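You operate a simulated robot arm through the tools that you are given. There is no shell and no other tool.

You run a simulated robot arm. Do the job below in one go: nothing can be reset, and whatever is moved stays where it is left.

Task
Swing the ash panel into the drying rack and screen it from dust.
Fine: panel against the arm's stop before you free the knob; arm fully in and locked; dust screen fully up, catch turned.

It is judged by the outcome, as a careful person would: the job done as asked, and still so three seconds after it is handed in. It fails if anything else is knocked over, pushed out of place, dropped, spilled or broken.

Robot
A 7-joint arm with a two-finger parallel gripper, fixed in place. Base frame: the origin is on the floor under the middle of its stand, x ahead of it, y to its left, z up. Lengths are in m, angles in degrees, forces in N, time in s.
With the tool pointing down near the work surface it reaches from about 0.1 to 0.48 m from the base axis. Its first joint turns from -66.0 to 66.0 degrees. Payload 1.57 kg.
The tool frame sits at the grasp point between the pads (the TCP): z along the fingers, y along the line on which they close. The tips reach 0.03 m beyond it. The gripper opens to 0.08 m. The fingers are 0.017 m wide and 0.012 m thick; the gripper's body (0.04 by 0.082 m) begins 0.08 m behind the TCP.
Orientation is that of the tool frame in the base frame, as a unit quaternion [x, y, z, w]. With the fingers straight down and closing along the base's y, the tool's x points along the base's -x, its y along +y and its z along -z.

Tools
- The arm moves only by the tool jog_arm. Its argument "commands" is a list of rows, each a list of 7 numbers: the shift along the base's x, y, z in units of 250 mm (1.0 is 250 mm), then the turn, a rotation vector about the base's x, y, z in units of 45 degrees (1.0 is 45 degrees), then the opening, from 0 (shut) to 1 (fully open). In form: [[x, y, z, ax, ay, az, jaw], ...]. A call has 1 to 20 rows; each row is the pose to reach, as a shift and turn from the pose commanded when the call began. A call with a number of a shift or a turn outside -1 to 1 is refused whole. Each row takes 0.2 s and may step no farther than 0.05 m and 8.6 degrees from the row before; otherwise, or with a gripper value out of range, the whole call is refused. A pose out of reach is approached as far as the arm can. The call stops where the force on the tool passes 60 N (or 10 N more than at its start, if that is more) or the arm is blocked; 0.2 s more then pass. The fingers move at their own pace (about 0.072 m/s each) and stop on an object; they squeeze with about 27 N. The grip force told is the motor's: it shows also when the fingers shut on nothing. Time passes only in rows, and 0.2 s behind the last, so rows that repeat a pose let the fingers close. The reply holds the time, the measured pose of the TCP, the force on the tool along the base axes, the opening and the grip force, in the units named above and with some noise, with the torque about the TCP (base axes, N m) and any sound that the robot's microphone picked up, and new pictures: "show" is both (left out), scene, wrist or none.
- Cameras (640 x 400 px; columns grow to the right, rows downward): "scene" is fixed at [0.0365, 0.4334, 1.4113]; the picture's right is [-0.80, -0.59, 0.00], its down [-0.46, 0.62, -0.64] and it looks along [0.38, -0.51, -0.77] (base axes); focal length 283 px, centre (320, 200). "wrist" rides on the gripper at [0.072, -0.007, -0.122] in the tool frame; the picture's right is [0.09, 1.00, 0.00], its down [-0.84, 0.08, -0.54] and it looks along [-0.54, 0.05, 0.84] (tool axes); focal length 238 px, centre (320, 200). There is no depth. A picture from a camera that has moved, and an enlarged one, comes with that camera's place and axes in the base frame and with its lens. The place of the scene camera against the robot may be out by one fixed shift of up to 0.018 m in any direction.
- inspect(camera, box): a new picture of the part [left, top, right, bottom] of that camera's present view, enlarged. The clock stands still meanwhile.
- close_job(): hands the job in; it is judged then, once.

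Places have to be worked out from the pictures, the camera data and where the tool is seen. Open the gripper and draw the arm clear of the work before you hand the job in, unless the task says otherwise.

The tools are called as name(argument=value, ...) on one line, values as JSON. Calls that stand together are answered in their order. jog_arm: Moves the arm, as the interface text tells. Its arguments: {"type":"object","properties":{"commands":{"type":"array","items":{"type":"array","items":{"type":"number"}}},"show":{"type":"string","enum":["both","scene","wrist","none"]}},"required":["commands"]} The other tools are called the same way: inspect (camera, box) takes an enlarged picture of a part of a camera's view; close_job () hands the job in.

At the start:

```text
time_s: 0.0
ee_pos: [0.3866, -0.3467, 0.9786]
ee_rot: [0.0, 1.0, 0.0, 0.0]
contact_force: [0.2, 0.4, -0.6]
torque: [-0.01, 0.01, 0.01]
gripper_width: 0.08
finger_force: 0.0
```

scene: 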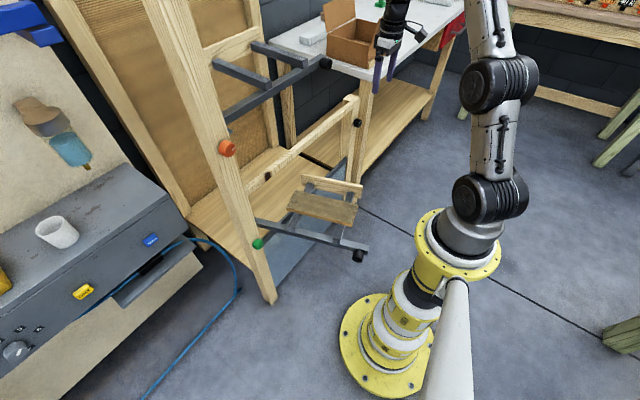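
wrist: 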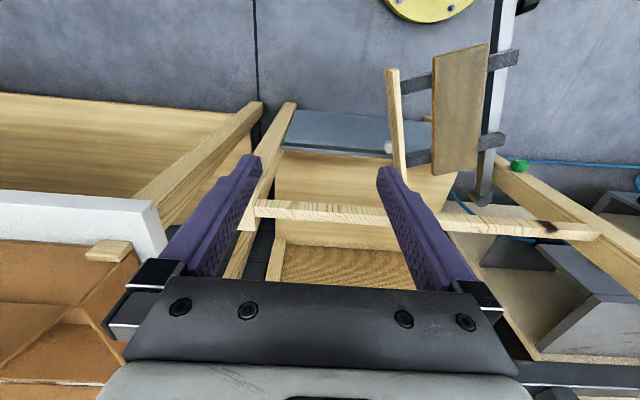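

I start by looking closely at the rack, the arms, knobs and panel before moving anything.

inspect(camera="scene", box=[200, 100, 400, 300])

inspect(camera="scene", box=[40, 0, 380, 310])

inspect(camera="wrist", box=[240, 30, 640, 280])

inspect(camera="scene", box=[240, 150, 380, 280])

```text
2.00 times, centred on (300, 200) of scene
camera zoom: at [0.0365, 0.4334, 1.4113], right [-0.8, -0.59, 0.0], down [-0.46, 0.62, -0.64], along [0.38, -0.51, -0.77], focal length 566 px, centre (360, 200)
```

zoom: 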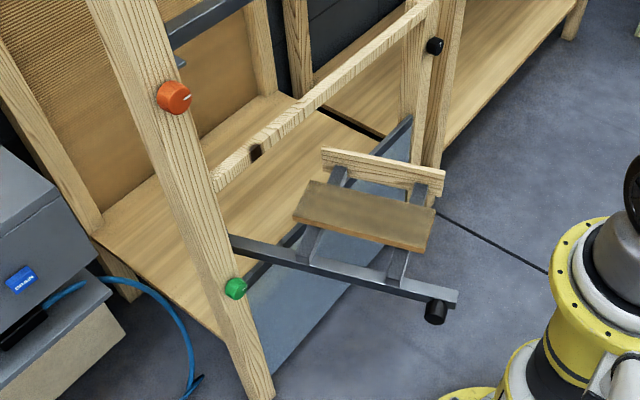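

```text
1.29 times, centred on (210, 155) of scene
camera zoom: at [0.0365, 0.4334, 1.4113], right [-0.8, -0.59, 0.0], down [-0.46, 0.62, -0.64], along [0.38, -0.51, -0.77], focal length 365 px, centre (462, 258)
```

zoom: 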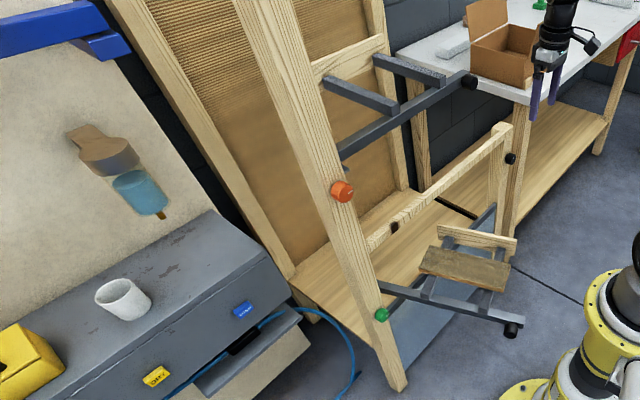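

```text
1.60 times, centred on (440, 155) of wrist
camera zoom: at [0.3153, -0.3518, 1.1004], right [-0.09, 1.0, 0.0], down [0.84, 0.08, 0.54], along [0.54, 0.05, -0.84], focal length 381 px, centre (128, 272)
```

zoom: 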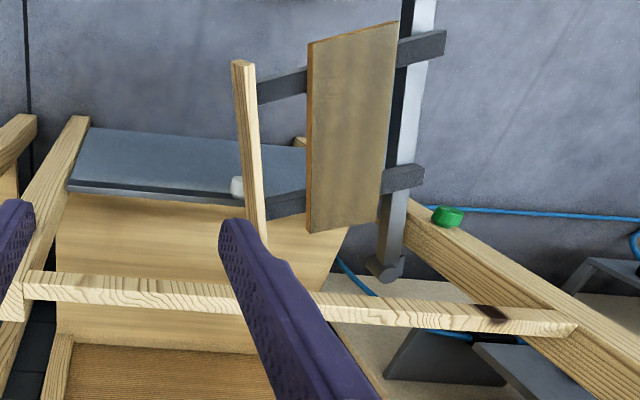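

```text
3.08 times, centred on (310, 215) of scene
camera zoom: at [0.0365, 0.4334, 1.4113], right [-0.8, -0.59, 0.0], down [-0.46, 0.62, -0.64], along [0.38, -0.51, -0.77], focal length 871 px, centre (351, 154)
```

zoom: 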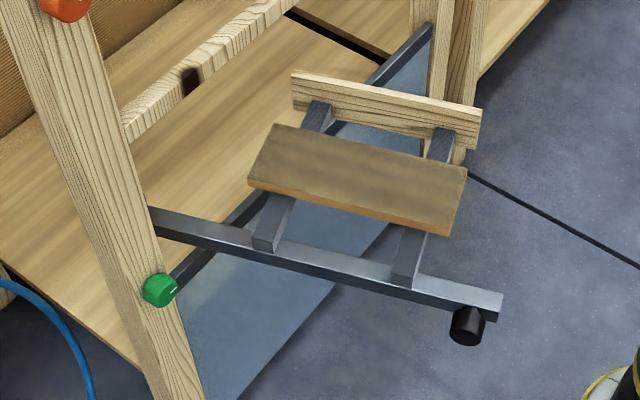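

The rack's left post carries an orange and a green knob; the lower arm is swung out with the ash panel on it, and a grey screen sits low between the posts. I zoom in on the knobs, the rail's dark spot and the right post to understand the mechanisms.

inspect(camera="scene", box=[240, 225, 280, 260])

inspect(camera="scene", box=[205, 130, 245, 165])

inspect(camera="scene", box=[330, 90, 380, 140])

inspect(camera="scene", box=[200, 30, 345, 130])

inspect(camera="scene", box=[250, 160, 290, 195])

inspect(camera="scene", box=[335, 230, 385, 275])

inspect(camera="wrist", box=[360, 20, 560, 220])

inspect(camera="wrist", box=[460, 190, 640, 300])

```text
11.43 times, centred on (260, 242) of scene
camera zoom: at [0.0365, 0.4334, 1.4113], right [-0.8, -0.59, 0.0], down [-0.46, 0.62, -0.64], along [0.38, -0.51, -0.77], focal length 3234 px, centre (1006, -286)
```

zoom: 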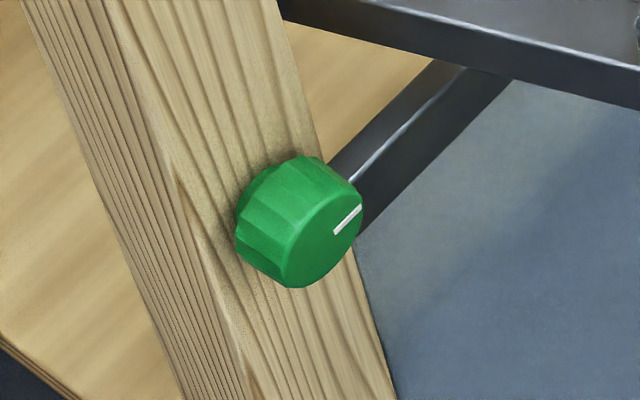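

```text
11.43 times, centred on (225, 148) of scene
camera zoom: at [0.0365, 0.4334, 1.4113], right [-0.8, -0.59, 0.0], down [-0.46, 0.62, -0.64], along [0.38, -0.51, -0.77], focal length 3234 px, centre (1406, 800)
```

zoom: 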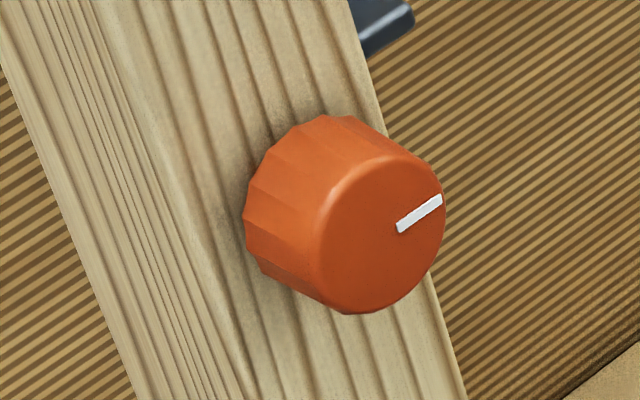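

```text
8.00 times, centred on (355, 115) of scene
camera zoom: at [0.0365, 0.4334, 1.4113], right [-0.8, -0.59, 0.0], down [-0.46, 0.62, -0.64], along [0.38, -0.51, -0.77], focal length 2264 px, centre (40, 880)
```

zoom: 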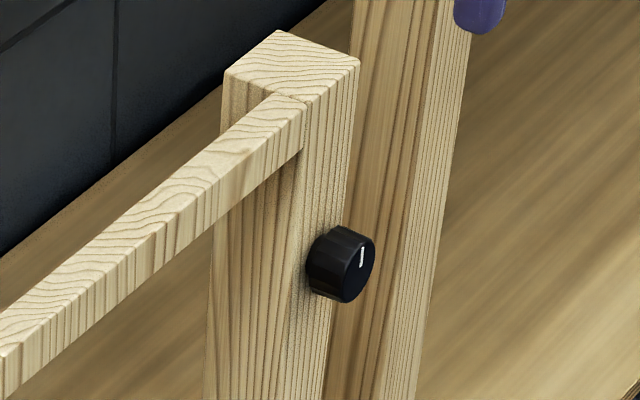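

```text
4.00 times, centred on (272, 80) of scene
camera zoom: at [0.0365, 0.4334, 1.4113], right [-0.8, -0.59, 0.0], down [-0.46, 0.62, -0.64], along [0.38, -0.51, -0.77], focal length 1132 px, centre (510, 680)
```

zoom: 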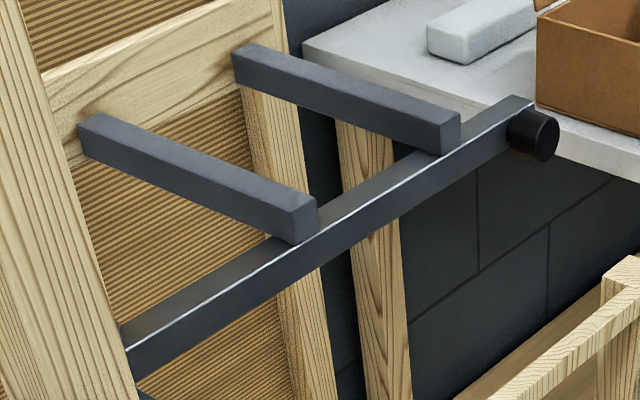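

```text
11.43 times, centred on (270, 178) of scene
camera zoom: at [0.0365, 0.4334, 1.4113], right [-0.8, -0.59, 0.0], down [-0.46, 0.62, -0.64], along [0.38, -0.51, -0.77], focal length 3234 px, centre (891, 457)
```

zoom: 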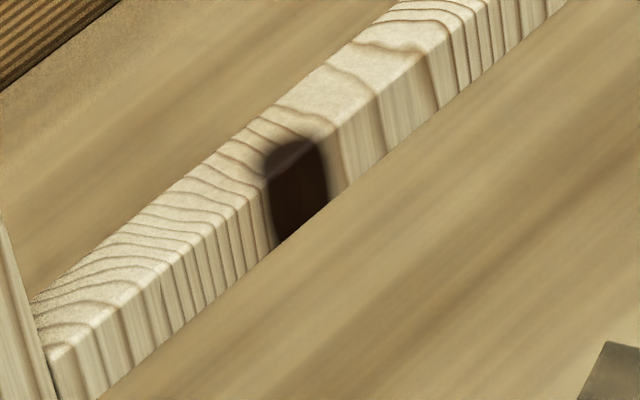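

```text
8.89 times, centred on (360, 252) of scene
camera zoom: at [0.0365, 0.4334, 1.4113], right [-0.8, -0.59, 0.0], down [-0.46, 0.62, -0.64], along [0.38, -0.51, -0.77], focal length 2516 px, centre (-36, -267)
```

zoom: 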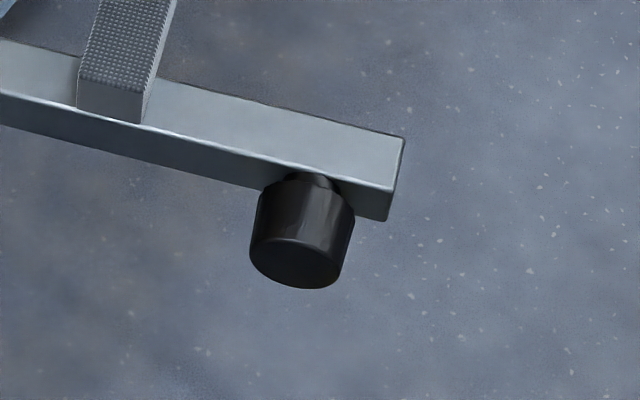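

```text
2.00 times, centred on (460, 120) of wrist
camera zoom: at [0.3153, -0.3518, 1.1004], right [-0.09, 1.0, 0.0], down [0.84, 0.08, 0.54], along [0.54, 0.05, -0.84], focal length 477 px, centre (40, 360)
```

zoom: 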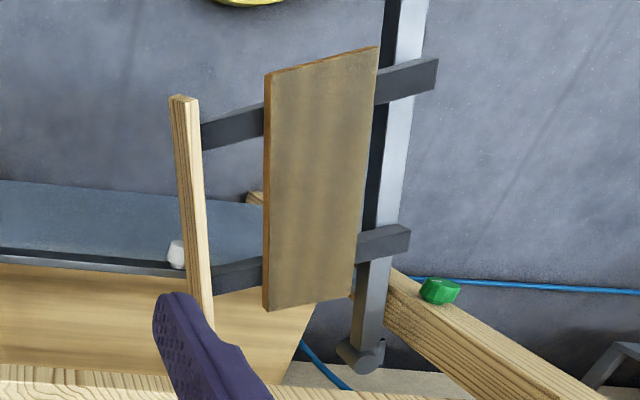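

```text
3.56 times, centred on (550, 245) of wrist
camera zoom: at [0.3153, -0.3518, 1.1004], right [-0.09, 1.0, 0.0], down [0.84, 0.08, 0.54], along [0.54, 0.05, -0.84], focal length 848 px, centre (-498, 40)
```

zoom: 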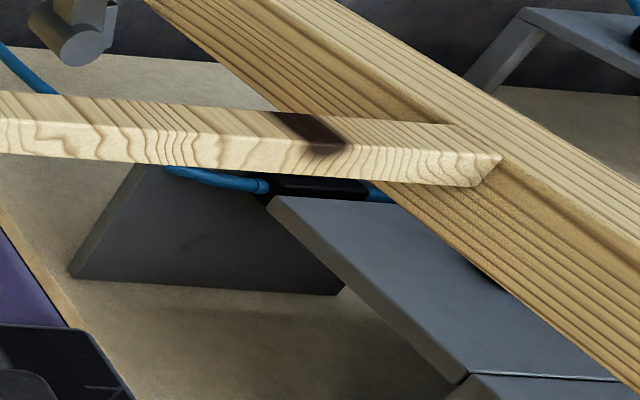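

The knobs read like this: green (lower arm) and orange (upper arm) pointers both point horizontally, and the black knob on the right post (the likely screen catch) points up. I estimate the panel top at z≈0.62, about 0.065 m short of the stop board. I'll first move the tool back in free space above the panel, turning it so its fingers spread along the arm bar.

jog_arm(commands=[[-0.0114, 0.12, -0.0286, 0, 0, -0.1333, 1], [-0.0229, 0.24, -0.0571, 0, 0, -0.2667, 1], [-0.0343, 0.36, -0.0857, 0, 0, -0.4, 1], [-0.0457, 0.48, -0.1143, 0, 0, -0.5333, 1], [-0.0571, 0.6, -0.1429, 0, 0, -0.6667, 1], [-0.0686, 0.72, -0.1714, 0, 0, -0.8, 1], [-0.08, 0.84, -0.2, 0, 0, -0.9333, 1]])

```text
time_s: 1.6
ee_pos: [0.3669, -0.1359, 0.9302]
ee_rot: [0.359, 0.933, 0.001, 0.0]
contact_force: [0.0, 0.2, 0.3]
torque: [0.0, -0.01, 0.02]
gripper_width: 0.08
finger_force: 0.0
camera wrist: at [0.3103, -0.0918, 1.0505], right [0.6, 0.8, 0.0], down [0.67, -0.5, 0.54], along [0.43, -0.33, -0.84], focal length 238 px, centre (320, 200)
```

scene: 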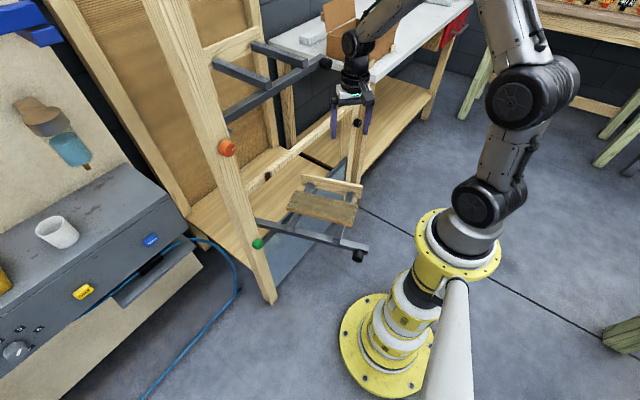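
wrist: 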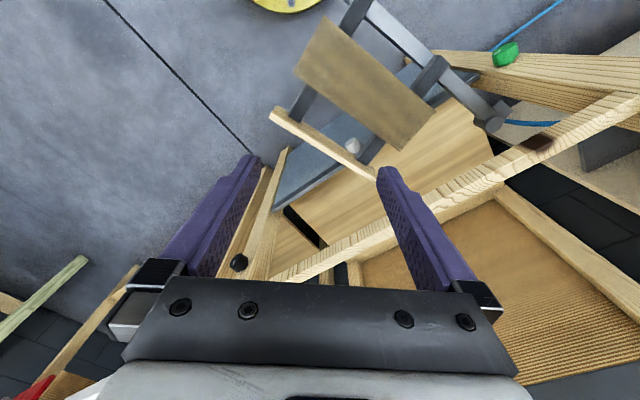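

The tool is clear of everything. I continue to a spot above and behind (bar side of) the panel, finishing the turn so the camera looks across the panel to its stop.

jog_arm(commands=[[-0.0117, 0.118, -0.0867, 0, 0, -0.1037, 1], [-0.0233, 0.236, -0.1733, 0, 0, -0.2073, 1], [-0.035, 0.354, -0.26, 0, 0, -0.311, 1], [-0.0467, 0.472, -0.3467, 0, 0, -0.4147, 1], [-0.0583, 0.59, -0.4333, 0, 0, -0.5183, 1], [-0.07, 0.708, -0.52, 0, 0, -0.622, 1]])

inspect(camera="wrist", box=[120, 0, 520, 250])

```text
time_s: 3.0
ee_pos: [0.3497, 0.0402, 0.7986]
ee_rot: [0.575, 0.819, -0.001, 0.0]
contact_force: [0.0, -0.2, 0.0]
torque: [-0.01, 0.02, -0.01]
gripper_width: 0.0798
finger_force: 0.0
camera wrist: at [0.3187, 0.1074, 0.9191], right [0.9, 0.43, 0.0], down [0.36, -0.76, 0.54], along [0.23, -0.49, -0.84], focal length 238 px, centre (320, 200)
```

scene: 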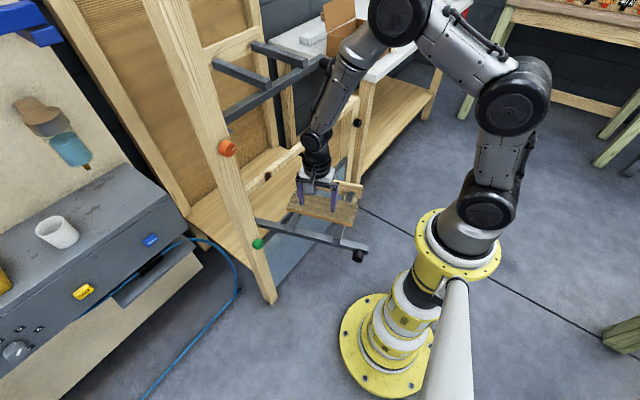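
wrist: 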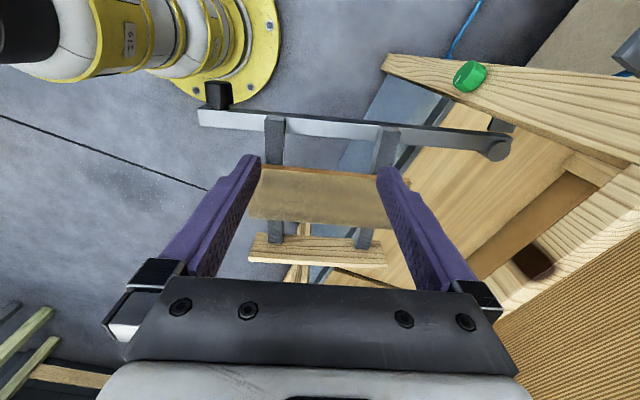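

```text
1.60 times, centred on (320, 125) of wrist
camera zoom: at [0.3187, 0.1074, 0.9191], right [0.9, 0.43, 0.0], down [0.36, -0.76, 0.54], along [0.23, -0.49, -0.84], focal length 381 px, centre (320, 320)
```

zoom: 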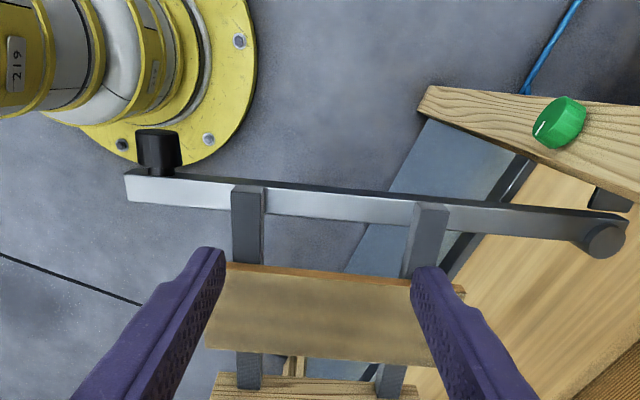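

The panel's bar-side edge is now clear: its middle is near (0.39, -0.024) at z≈0.61, with about a 4 cm gap between the bar and the panel, and crosspieces either side. I lower partway over that gap with the jaws at 0.056 m and recheck before going down.

jog_arm(commands=[[0.0365, -0.0455, -0.0985, 0, 0, 0, 0.7], [0.073, -0.091, -0.197, 0, 0, 0, 0.7], [0.1095, -0.1365, -0.2955, 0, 0, 0, 0.7], [0.146, -0.182, -0.394, 0, 0, 0, 0.7], [0.146, -0.182, -0.394, 0, 0, 0, 0.7]])

inspect(camera="wrist", box=[160, 40, 480, 240])

inspect(camera="scene", box=[240, 150, 380, 280])

```text
time_s: 4.2
ee_pos: [0.3873, -0.0052, 0.7009]
ee_rot: [0.573, 0.819, 0.0, 0.001]
contact_force: [-1.1, 0.6, -0.1]
torque: [0.01, -0.01, 0.01]
gripper_width: 0.056
finger_force: 0.0
camera wrist: at [0.3566, 0.0623, 0.8223], right [0.9, 0.43, 0.0], down [0.36, -0.76, 0.54], along [0.23, -0.49, -0.84], focal length 238 px, centre (320, 200)
```

scene: 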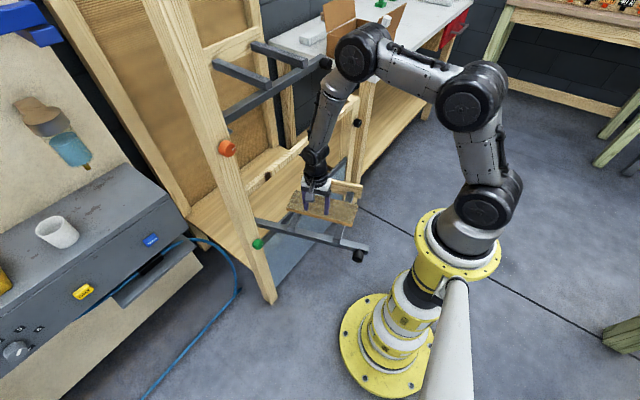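
wrist: 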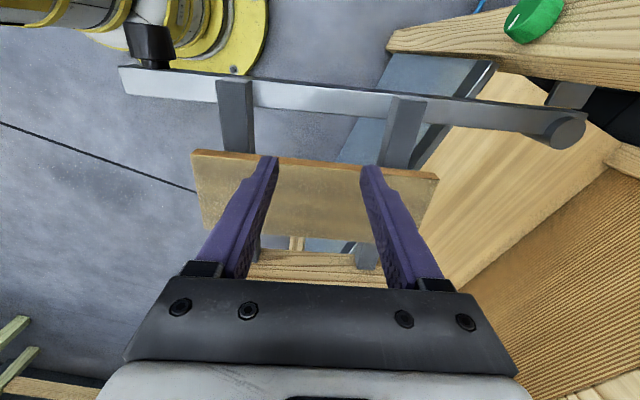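

```text
2.00 times, centred on (320, 140) of wrist
camera zoom: at [0.3566, 0.0623, 0.8223], right [0.9, 0.43, 0.0], down [0.36, -0.76, 0.54], along [0.23, -0.49, -0.84], focal length 477 px, centre (320, 320)
```

zoom: 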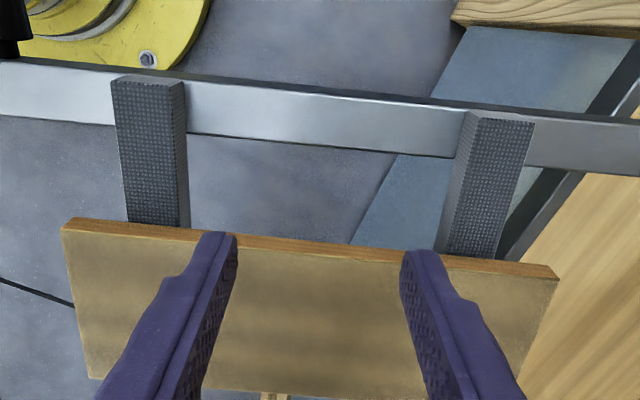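

```text
3.08 times, centred on (310, 215) of scene
camera zoom: at [0.0365, 0.4334, 1.4113], right [-0.8, -0.59, 0.0], down [-0.46, 0.62, -0.64], along [0.38, -0.51, -0.77], focal length 871 px, centre (351, 154)
```

zoom: 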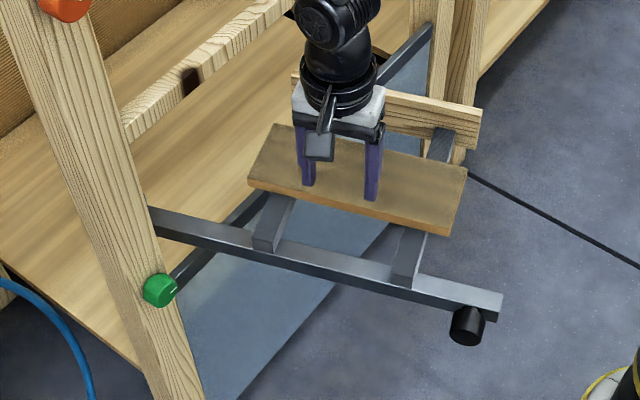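

The fingertips hang over the gap with about 25 mm to the crosspieces and 9–15 mm to the bar and panel. I lower straight down so the tips reach z≈0.592, just below the panel's underside, and check.

jog_arm(commands=[[0.002, -0.006, -0.1, 0, 0, 0, 0.7], [0.004, -0.012, -0.2, 0, 0, 0, 0.7], [0.004, -0.012, -0.27, 0, 0, 0, 0.7], [0.004, -0.012, -0.312, 0, 0, 0, 0.7]])

inspect(camera="wrist", box=[160, 40, 480, 240])

inspect(camera="scene", box=[270, 165, 370, 265])

```text
time_s: 5.2
ee_pos: [0.3877, -0.0093, 0.6233]
ee_rot: [0.573, 0.819, 0.0, -0.001]
contact_force: [-0.3, -0.1, -0.1]
torque: [0.03, 0.0, -0.01]
gripper_width: 0.0559
finger_force: 0.0
camera wrist: at [0.3571, 0.057, 0.7445], right [0.9, 0.43, 0.0], down [0.36, -0.76, 0.54], along [0.23, -0.49, -0.84], focal length 238 px, centre (320, 200)
```

scene: 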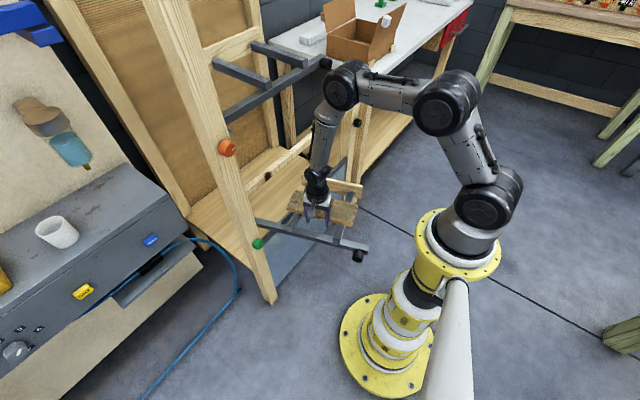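
wrist: 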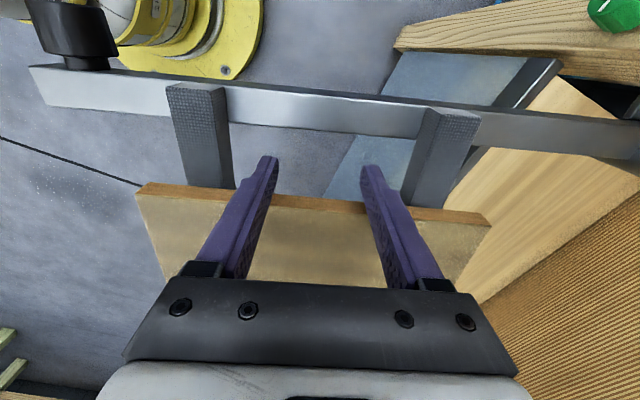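

```text
2.00 times, centred on (320, 140) of wrist
camera zoom: at [0.3571, 0.057, 0.7445], right [0.9, 0.43, 0.0], down [0.36, -0.76, 0.54], along [0.23, -0.49, -0.84], focal length 477 px, centre (320, 320)
```

zoom: 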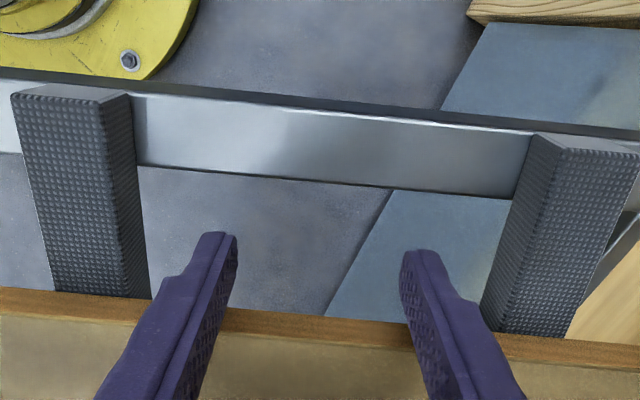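

```text
4.00 times, centred on (320, 215) of scene
camera zoom: at [0.0365, 0.4334, 1.4113], right [-0.8, -0.59, 0.0], down [-0.46, 0.62, -0.64], along [0.38, -0.51, -0.77], focal length 1132 px, centre (320, 140)
```

zoom: 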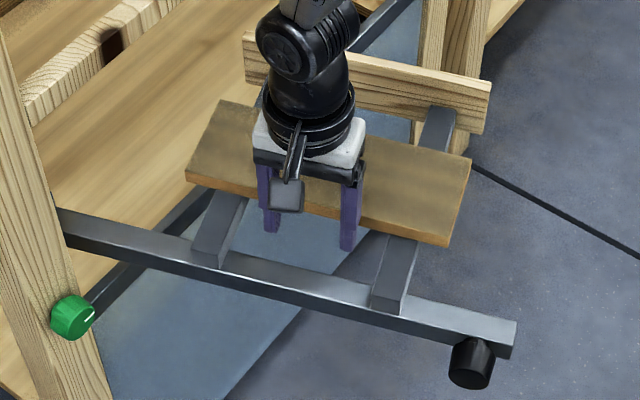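

The fingers sit in the gap with the panel edge about 11 mm ahead. I push it gently along the crosspieces toward the stop, 60 mm in slow steps, watching the force.

jog_arm(commands=[[0.0082, -0.0226, 0, 0, 0, 0, 0.7], [0.0164, -0.0451, 0, 0, 0, 0, 0.7], [0.0246, -0.0677, 0, 0, 0, 0, 0.7], [0.0328, -0.0902, 0, 0, 0, 0, 0.7], [0.041, -0.1128, 0, 0, 0, 0, 0.7], [0.0492, -0.1354, 0, 0, 0, 0, 0.7], [0.0575, -0.1579, 0, 0, 0, 0, 0.7], [0.0657, -0.1805, 0, 0, 0, 0, 0.7], [0.0739, -0.203, 0, 0, 0, 0, 0.7], [0.0821, -0.2256, 0, 0, 0, 0, 0.7]])

inspect(camera="scene", box=[270, 165, 370, 265])

inspect(camera="wrist", box=[160, 80, 480, 280])

```text
time_s: 7.4
ee_pos: [0.4067, -0.0657, 0.6228]
ee_rot: [0.574, 0.819, 0.0, 0.0]
contact_force: [0.5, 0.4, 0.3]
torque: [-0.04, 0.0, -0.05]
gripper_width: 0.0561
finger_force: 0.0
camera wrist: at [0.3762, 0.0012, 0.7436], right [0.9, 0.43, 0.0], down [0.36, -0.76, 0.54], along [0.23, -0.49, -0.84], focal length 238 px, centre (320, 200)
```

scene: 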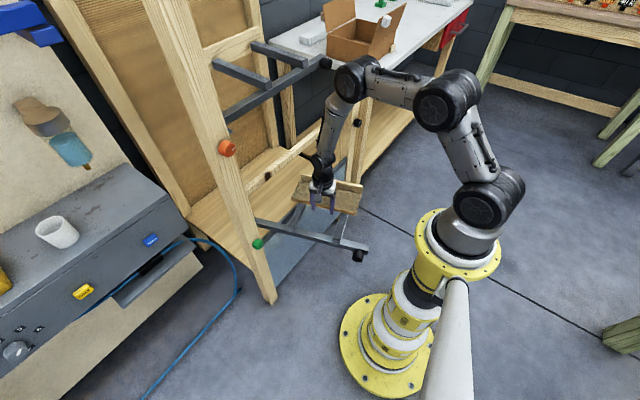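
wrist: 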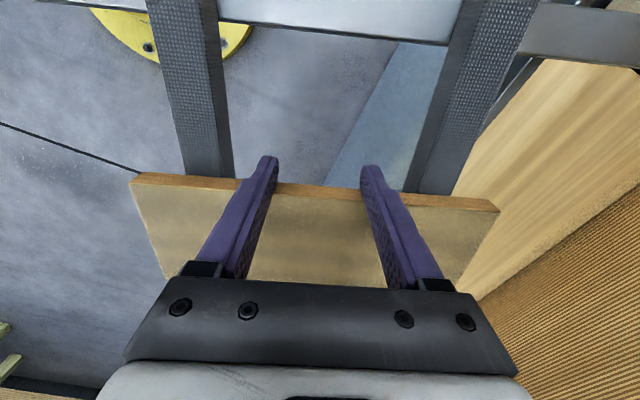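

```text
4.00 times, centred on (320, 215) of scene
camera zoom: at [0.0365, 0.4334, 1.4113], right [-0.8, -0.59, 0.0], down [-0.46, 0.62, -0.64], along [0.38, -0.51, -0.77], focal length 1132 px, centre (320, 140)
```

zoom: 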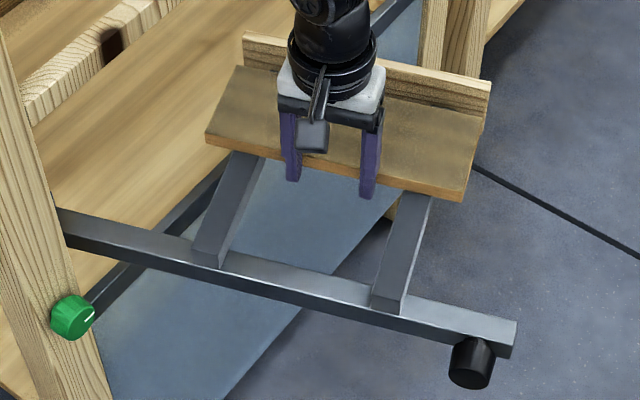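

```text
2.00 times, centred on (320, 180) of wrist
camera zoom: at [0.3762, 0.0012, 0.7436], right [0.9, 0.43, 0.0], down [0.36, -0.76, 0.54], along [0.23, -0.49, -0.84], focal length 477 px, centre (320, 240)
```

zoom: 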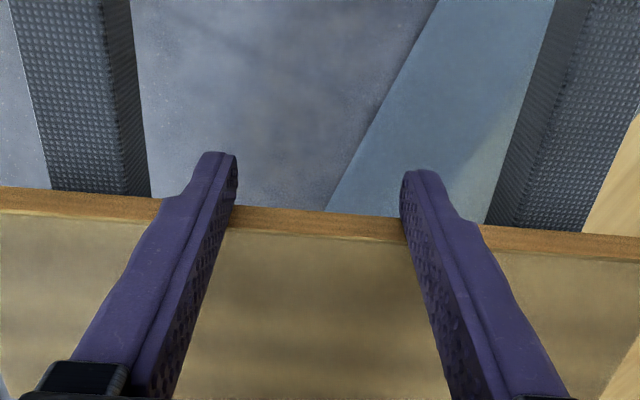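

The panel moved and is nearly at the stop with no reaction yet. I continue with smaller steps, watching for a rise in force at the stop.

jog_arm(commands=[[0.0027, -0.0075, 0, 0, 0, 0, 0.7], [0.0055, -0.015, 0, 0, 0, 0, 0.7], [0.0082, -0.0226, 0, 0, 0, 0, 0.7], [0.0109, -0.0301, 0, 0, 0, 0, 0.7]], show="none")

inspect(camera="scene", box=[290, 165, 370, 225])

```text
time_s: 8.4
ee_pos: [0.4089, -0.0728, 0.6223]
ee_rot: [0.574, 0.819, 0.001, 0.0]
contact_force: [0.3, 0.0, 0.5]
torque: [0.01, 0.01, -0.01]
gripper_width: 0.056
finger_force: 0.0
```

```text
6.67 times, centred on (330, 195) of scene
camera zoom: at [0.0365, 0.4334, 1.4113], right [-0.8, -0.59, 0.0], down [-0.46, 0.62, -0.64], along [0.38, -0.51, -0.77], focal length 1887 px, centre (253, 233)
```

zoom: 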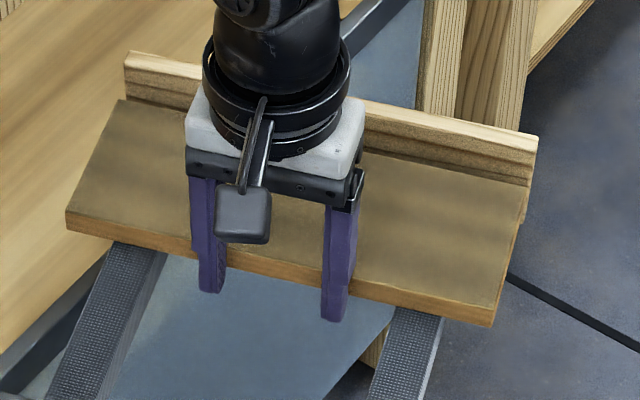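

The panel is close to touching the stop but no force yet. I keep going in 2 mm steps.

jog_arm(commands=[[0.0027, -0.0075, 0, 0, 0, 0, 0.7], [0.0055, -0.015, 0, 0, 0, 0, 0.7], [0.0055, -0.015, 0, 0, 0, 0, 0.7]], show="none")

inspect(camera="scene", box=[290, 165, 370, 225])

```text
time_s: 9.2
ee_pos: [0.4108, -0.077, 0.6234]
ee_rot: [0.573, 0.82, 0.0, 0.0]
contact_force: [0.6, 0.1, 0.2]
torque: [-0.01, 0.0, 0.02]
gripper_width: 0.0562
finger_force: 0.1
```

```text
6.67 times, centred on (330, 195) of scene
camera zoom: at [0.0365, 0.4334, 1.4113], right [-0.8, -0.59, 0.0], down [-0.46, 0.62, -0.64], along [0.38, -0.51, -0.77], focal length 1887 px, centre (253, 233)
```

zoom: 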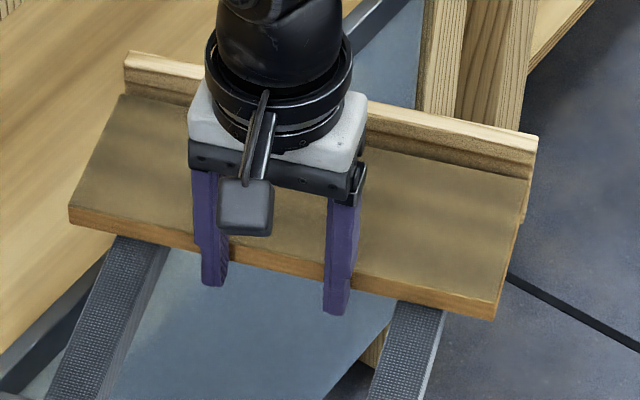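

Still sliding freely; a thin dark gap remains. Continuing in small steps.

jog_arm(commands=[[0.0027, -0.0075, 0, 0, 0, 0, 0.7], [0.0055, -0.015, 0, 0, 0, 0, 0.7], [0.0055, -0.015, 0, 0, 0, 0, 0.7]], show="none")

inspect(camera="scene", box=[290, 165, 370, 225])

```text
time_s: 10.0
ee_pos: [0.4126, -0.0797, 0.622]
ee_rot: [0.573, 0.82, -0.001, 0.0]
contact_force: [-0.3, 0.7, -0.7]
torque: [0.02, -0.01, 0.04]
gripper_width: 0.0559
finger_force: 0.0
```

```text
6.67 times, centred on (330, 195) of scene
camera zoom: at [0.0365, 0.4334, 1.4113], right [-0.8, -0.59, 0.0], down [-0.46, 0.62, -0.64], along [0.38, -0.51, -0.77], focal length 1887 px, centre (253, 233)
```

zoom: 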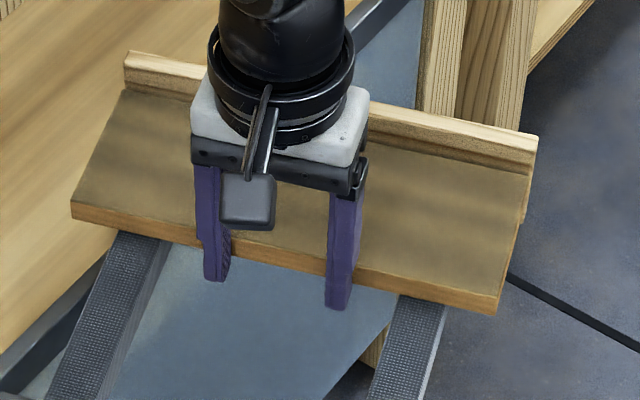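

Force is still near zero, so I keep advancing in 2 mm steps.

jog_arm(commands=[[0.0027, -0.0075, 0, 0, 0, 0, 0.7], [0.0055, -0.015, 0, 0, 0, 0, 0.7], [0.0055, -0.015, 0, 0, 0, 0, 0.7]], show="none")

inspect(camera="scene", box=[290, 165, 370, 225])

```text
time_s: 10.8
ee_pos: [0.4126, -0.0826, 0.6226]
ee_rot: [0.573, 0.82, 0.0, -0.001]
contact_force: [-2.1, 14.4, 4.1]
torque: [0.26, -0.22, 0.45]
gripper_width: 0.0569
finger_force: 0.5
```

```text
6.67 times, centred on (330, 195) of scene
camera zoom: at [0.0364, 0.4336, 1.4112], right [-0.8, -0.59, 0.0], down [-0.46, 0.62, -0.64], along [0.38, -0.51, -0.77], focal length 1887 px, centre (253, 233)
```

zoom: 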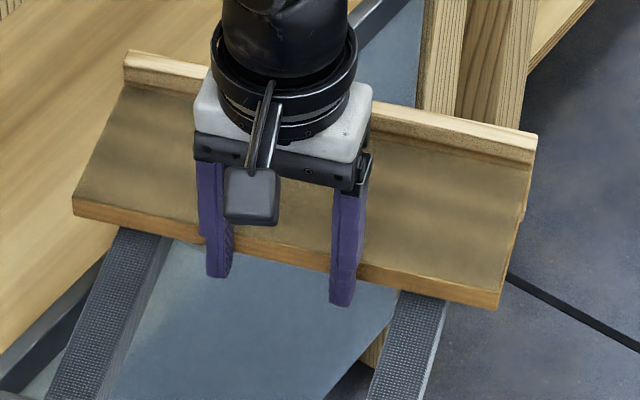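

Reaction of about 14 N: the panel has met the stop. I press 1.5 mm more to seat it flush along its length, then look.

jog_arm(commands=[[0.002, -0.0056, 0, 0, 0, 0, 0.7], [0.002, -0.0056, 0, 0, 0, 0, 0.7]])

inspect(camera="scene", box=[290, 165, 370, 225])

```text
time_s: 11.4
ee_pos: [0.4124, -0.0836, 0.622]
ee_rot: [0.572, 0.82, -0.001, -0.002]
contact_force: [-4.9, 23.0, 6.8]
torque: [0.26, 0.01, 0.76]
gripper_width: 0.0588
finger_force: 1.4
camera wrist: at [0.3825, -0.0176, 0.7432], right [0.9, 0.43, 0.0], down [0.36, -0.76, 0.54], along [0.23, -0.49, -0.84], focal length 238 px, centre (320, 200)
```

scene: 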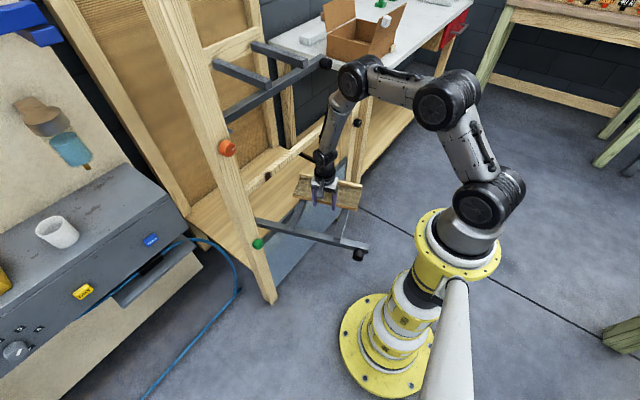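
wrist: 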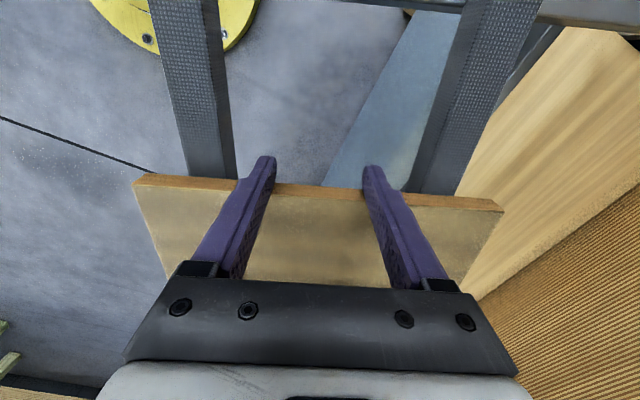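

```text
6.67 times, centred on (330, 195) of scene
camera zoom: at [0.0363, 0.4338, 1.4112], right [-0.8, -0.59, 0.0], down [-0.46, 0.62, -0.64], along [0.38, -0.51, -0.77], focal length 1887 px, centre (253, 233)
```

zoom: 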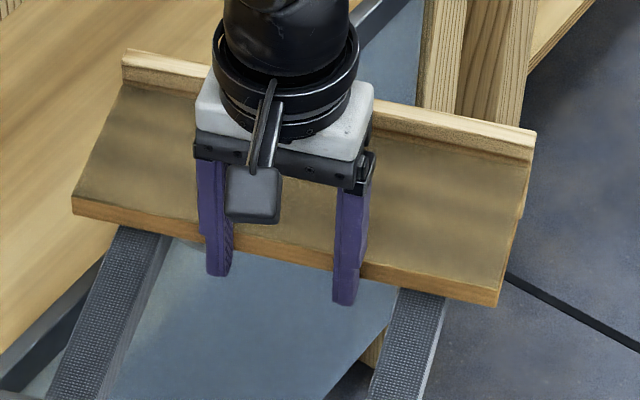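

The panel is hard against the stop (23 N reaction, flush along its edge). Now I back the fingers off it, then rise straight up clear.

jog_arm(commands=[[-0.008, 0.022, 0, 0, 0, 0, 0.7], [-0.0178, 0.0489, 0, 0, 0, 0, 0.7], [-0.0274, 0.0752, 0, 0, 0, 0, 0.7], [-0.0274, 0.0752, 0.12, 0, 0, 0, 0.7], [-0.0274, 0.0752, 0.28, 0, 0, 0, 0.7], [-0.0274, 0.0752, 0.46, 0, 0, 0, 0.7], [-0.0274, 0.0752, 0.64, 0, 0, 0, 0.7]])

inspect(camera="wrist", box=[120, 0, 520, 250])

inspect(camera="scene", box=[290, 165, 370, 225])

```text
time_s: 13.0
ee_pos: [0.4067, -0.0636, 0.7848]
ee_rot: [0.573, 0.819, 0.0, 0.0]
contact_force: [-0.5, 0.6, 0.8]
torque: [0.01, -0.01, 0.0]
gripper_width: 0.0558
finger_force: 0.0
camera wrist: at [0.3765, 0.0021, 0.9053], right [0.9, 0.43, 0.0], down [0.36, -0.76, 0.54], along [0.23, -0.49, -0.84], focal length 238 px, centre (320, 200)
```

scene: 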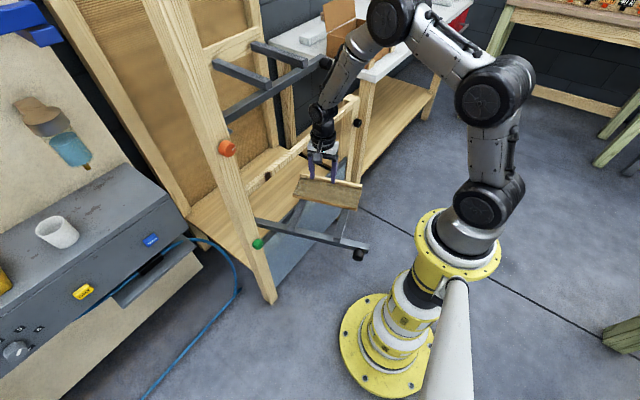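
wrist: 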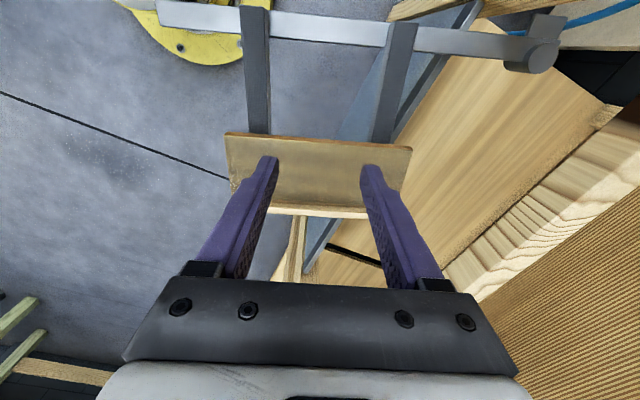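

```text
1.60 times, centred on (320, 125) of wrist
camera zoom: at [0.3765, 0.0021, 0.9053], right [0.9, 0.43, 0.0], down [0.36, -0.76, 0.54], along [0.23, -0.49, -0.84], focal length 381 px, centre (320, 320)
```

zoom: 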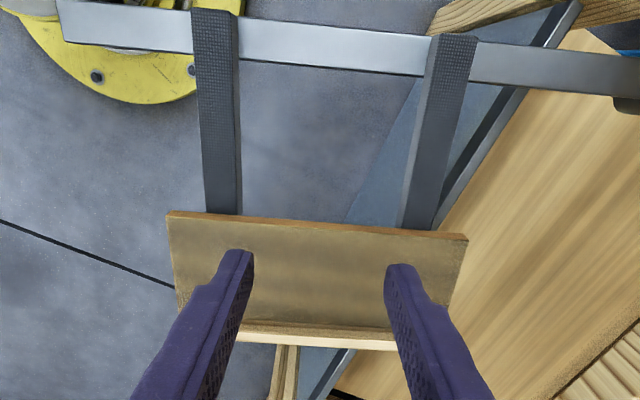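

```text
6.67 times, centred on (330, 195) of scene
camera zoom: at [0.0365, 0.4334, 1.4113], right [-0.8, -0.59, 0.0], down [-0.46, 0.62, -0.64], along [0.38, -0.51, -0.77], focal length 1887 px, centre (253, 233)
```

zoom: 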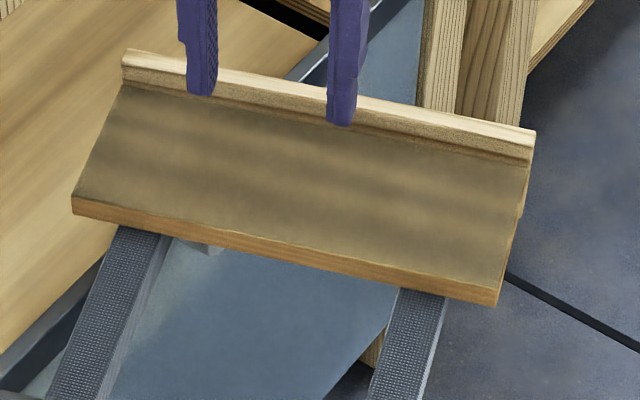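

The panel now sits flush on the stop with no gap. Next I move left to in front of the green knob, finishing the turn so the tool can be pitched forward there.

jog_arm(commands=[[-0.02, 0.1488, 0, 0, 0, -0.0888, 0.9], [-0.04, 0.2976, 0, 0, 0, -0.1776, 0.9], [-0.06, 0.4464, 0, 0, 0, -0.2664, 0.9], [-0.08, 0.5952, 0, 0, 0, -0.3552, 0.9], [-0.1, 0.744, 0, 0, 0, -0.444, 0.9]])

inspect(camera="wrist", box=[240, 0, 640, 250])

```text
time_s: 14.2
ee_pos: [0.3822, 0.1213, 0.7839]
ee_rot: [0.708, 0.706, 0.0, -0.001]
contact_force: [-0.3, 0.0, 0.4]
torque: [-0.01, -0.02, -0.01]
gripper_width: 0.072
finger_force: 0.1
camera wrist: at [0.3766, 0.1949, 0.9052], right [1.0, 0.09, 0.0], down [0.08, -0.84, 0.54], along [0.05, -0.54, -0.84], focal length 238 px, centre (320, 200)
```

scene: 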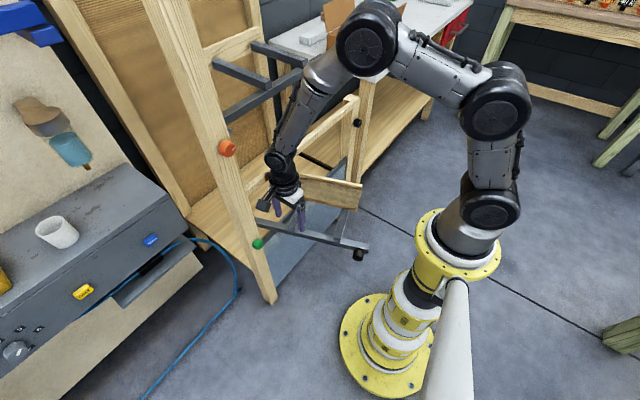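
wrist: 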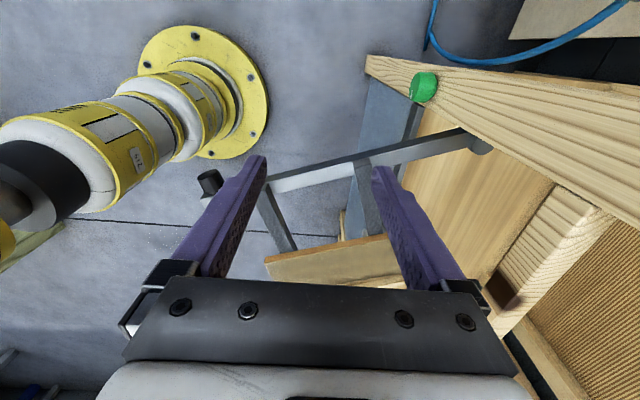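

```text
1.60 times, centred on (440, 125) of wrist
camera zoom: at [0.3766, 0.1949, 0.9052], right [1.0, 0.09, 0.0], down [0.08, -0.84, 0.54], along [0.05, -0.54, -0.84], focal length 381 px, centre (128, 320)
```

zoom: 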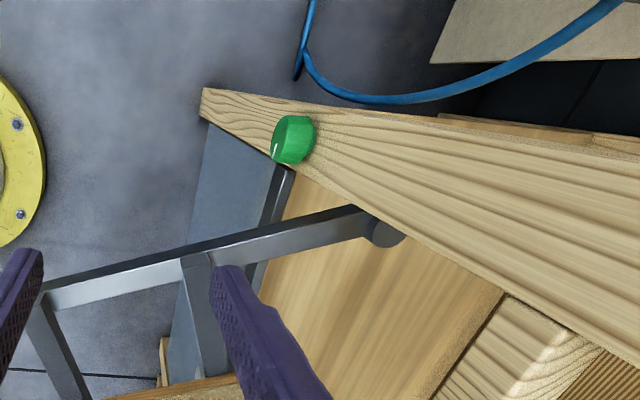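

The knob's face is around (0.50, 0.160, 0.563). I start pitching the tool forward from pointing down, with the camera on the left, staying well in front of the post.

jog_arm(commands=[[0, 0.027, -0.02, 0, -0.1667, 0, 0.9], [0, 0.054, -0.04, 0, -0.3333, 0, 0.9], [0, 0.08, -0.06, 0, -0.5, 0, 0.9], [0, 0.107, -0.08, 0, -0.6667, 0, 0.9], [0, 0.134, -0.1, 0, -0.8333, 0, 0.9], [0, 0.16, -0.12, 0, -1, 0, 0.9]])

```text
time_s: 15.6
ee_pos: [0.4177, 0.1519, 0.8008]
ee_rot: [0.678, 0.681, 0.196, 0.194]
contact_force: [0.2, 0.2, -0.7]
torque: [-0.01, -0.02, 0.01]
gripper_width: 0.0722
finger_force: 0.0
out of reach, approached as far as the arm can: row 4, 5, 6
camera wrist: at [0.3472, 0.2252, 0.8997], right [0.84, 0.1, 0.53], down [-0.22, -0.84, 0.5], along [0.49, -0.54, -0.69], focal length 238 px, centre (320, 200)
```

scene: 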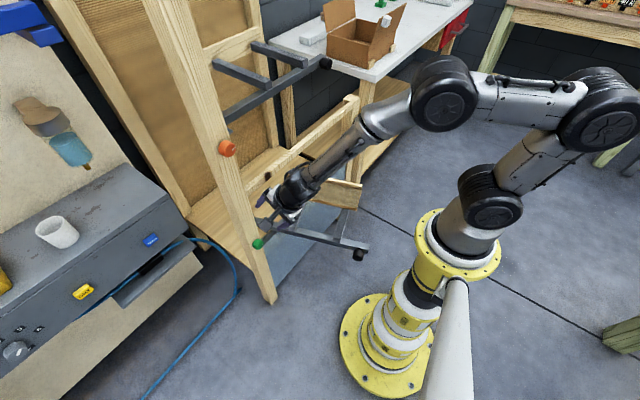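
wrist: 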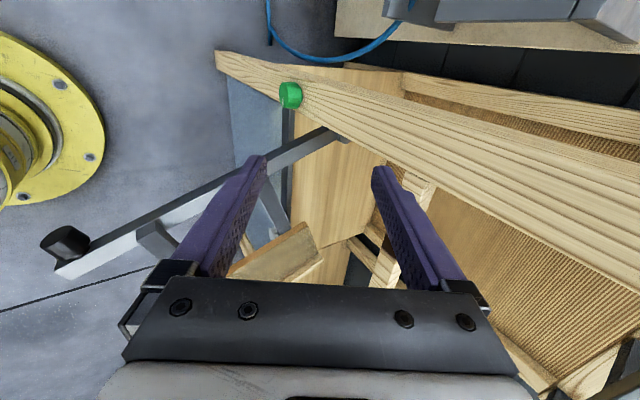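

The arm could not fold far enough here (about 32° of pitch reached). I look at the arm's build to choose a reachable posture.

inspect(camera="scene", box=[240, 30, 640, 280])

inspect(camera="scene", box=[230, 140, 390, 260])

```text
1.60 times, centred on (440, 155) of scene
camera zoom: at [0.0365, 0.4334, 1.4113], right [-0.8, -0.59, 0.0], down [-0.46, 0.62, -0.64], along [0.38, -0.51, -0.77], focal length 453 px, centre (128, 272)
```

zoom: 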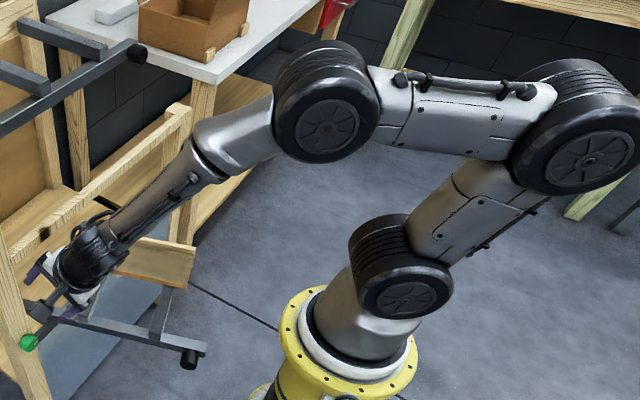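

```text
3.33 times, centred on (310, 200) of scene
camera zoom: at [0.0365, 0.4334, 1.4113], right [-0.8, -0.59, 0.0], down [-0.46, 0.62, -0.64], along [0.38, -0.51, -0.77], focal length 943 px, centre (353, 200)
```

zoom: 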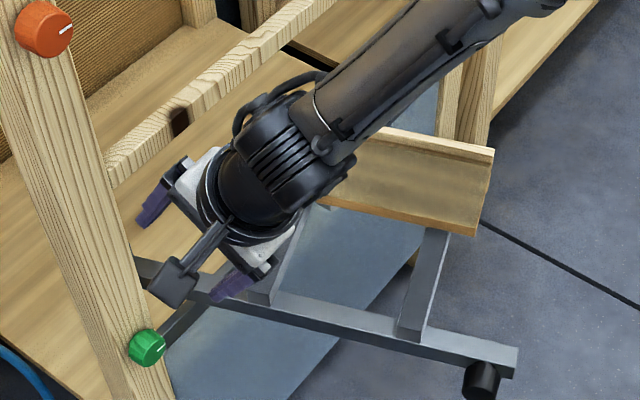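

The wrist joint sits close to the gripper, so the likely limit is the last roll axis, which I've wound about 150° round. I unwind it 45° about the tool axis (camera going toward the underside) while holding position here.

jog_arm(commands=[[0.149, -0.02, 0.192, -0.1178, 0, 0.1178, 0.9], [0.149, -0.02, 0.192, -0.2357, 0, 0.2357, 0.9], [0.149, -0.02, 0.192, -0.3535, 0, 0.3535, 0.9], [0.149, -0.02, 0.192, -0.4714, 0, 0.4714, 0.9], [0.149, -0.02, 0.192, -0.5892, 0, 0.5892, 0.9], [0.149, -0.02, 0.192, -0.7071, 0, 0.7071, 0.9]], show="scene")

```text
refused: row 1 steps farther than a row can; nothing moved
```

The first step was too long; I spread the translation over the rows.

jog_arm(commands=[[0.05, -0.007, 0.064, -0.1178, 0, 0.1178, 0.9], [0.1, -0.014, 0.128, -0.2357, 0, 0.2357, 0.9], [0.149, -0.02, 0.192, -0.3535, 0, 0.3535, 0.9], [0.149, -0.02, 0.192, -0.4714, 0, 0.4714, 0.9], [0.149, -0.02, 0.192, -0.5892, 0, 0.5892, 0.9], [0.149, -0.02, 0.192, -0.7071, 0, 0.7071, 0.9]], show="scene")

```text
time_s: 17.0
ee_pos: [0.4552, 0.1456, 0.8485]
ee_rot: [0.388, 0.866, 0.047, 0.311]
contact_force: [-1.2, 0.0, 0.3]
torque: [0.0, -0.03, 0.05]
gripper_width: 0.0721
finger_force: 0.1
```

scene: 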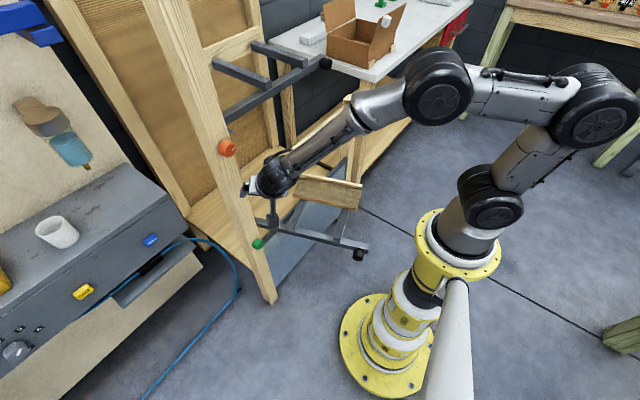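

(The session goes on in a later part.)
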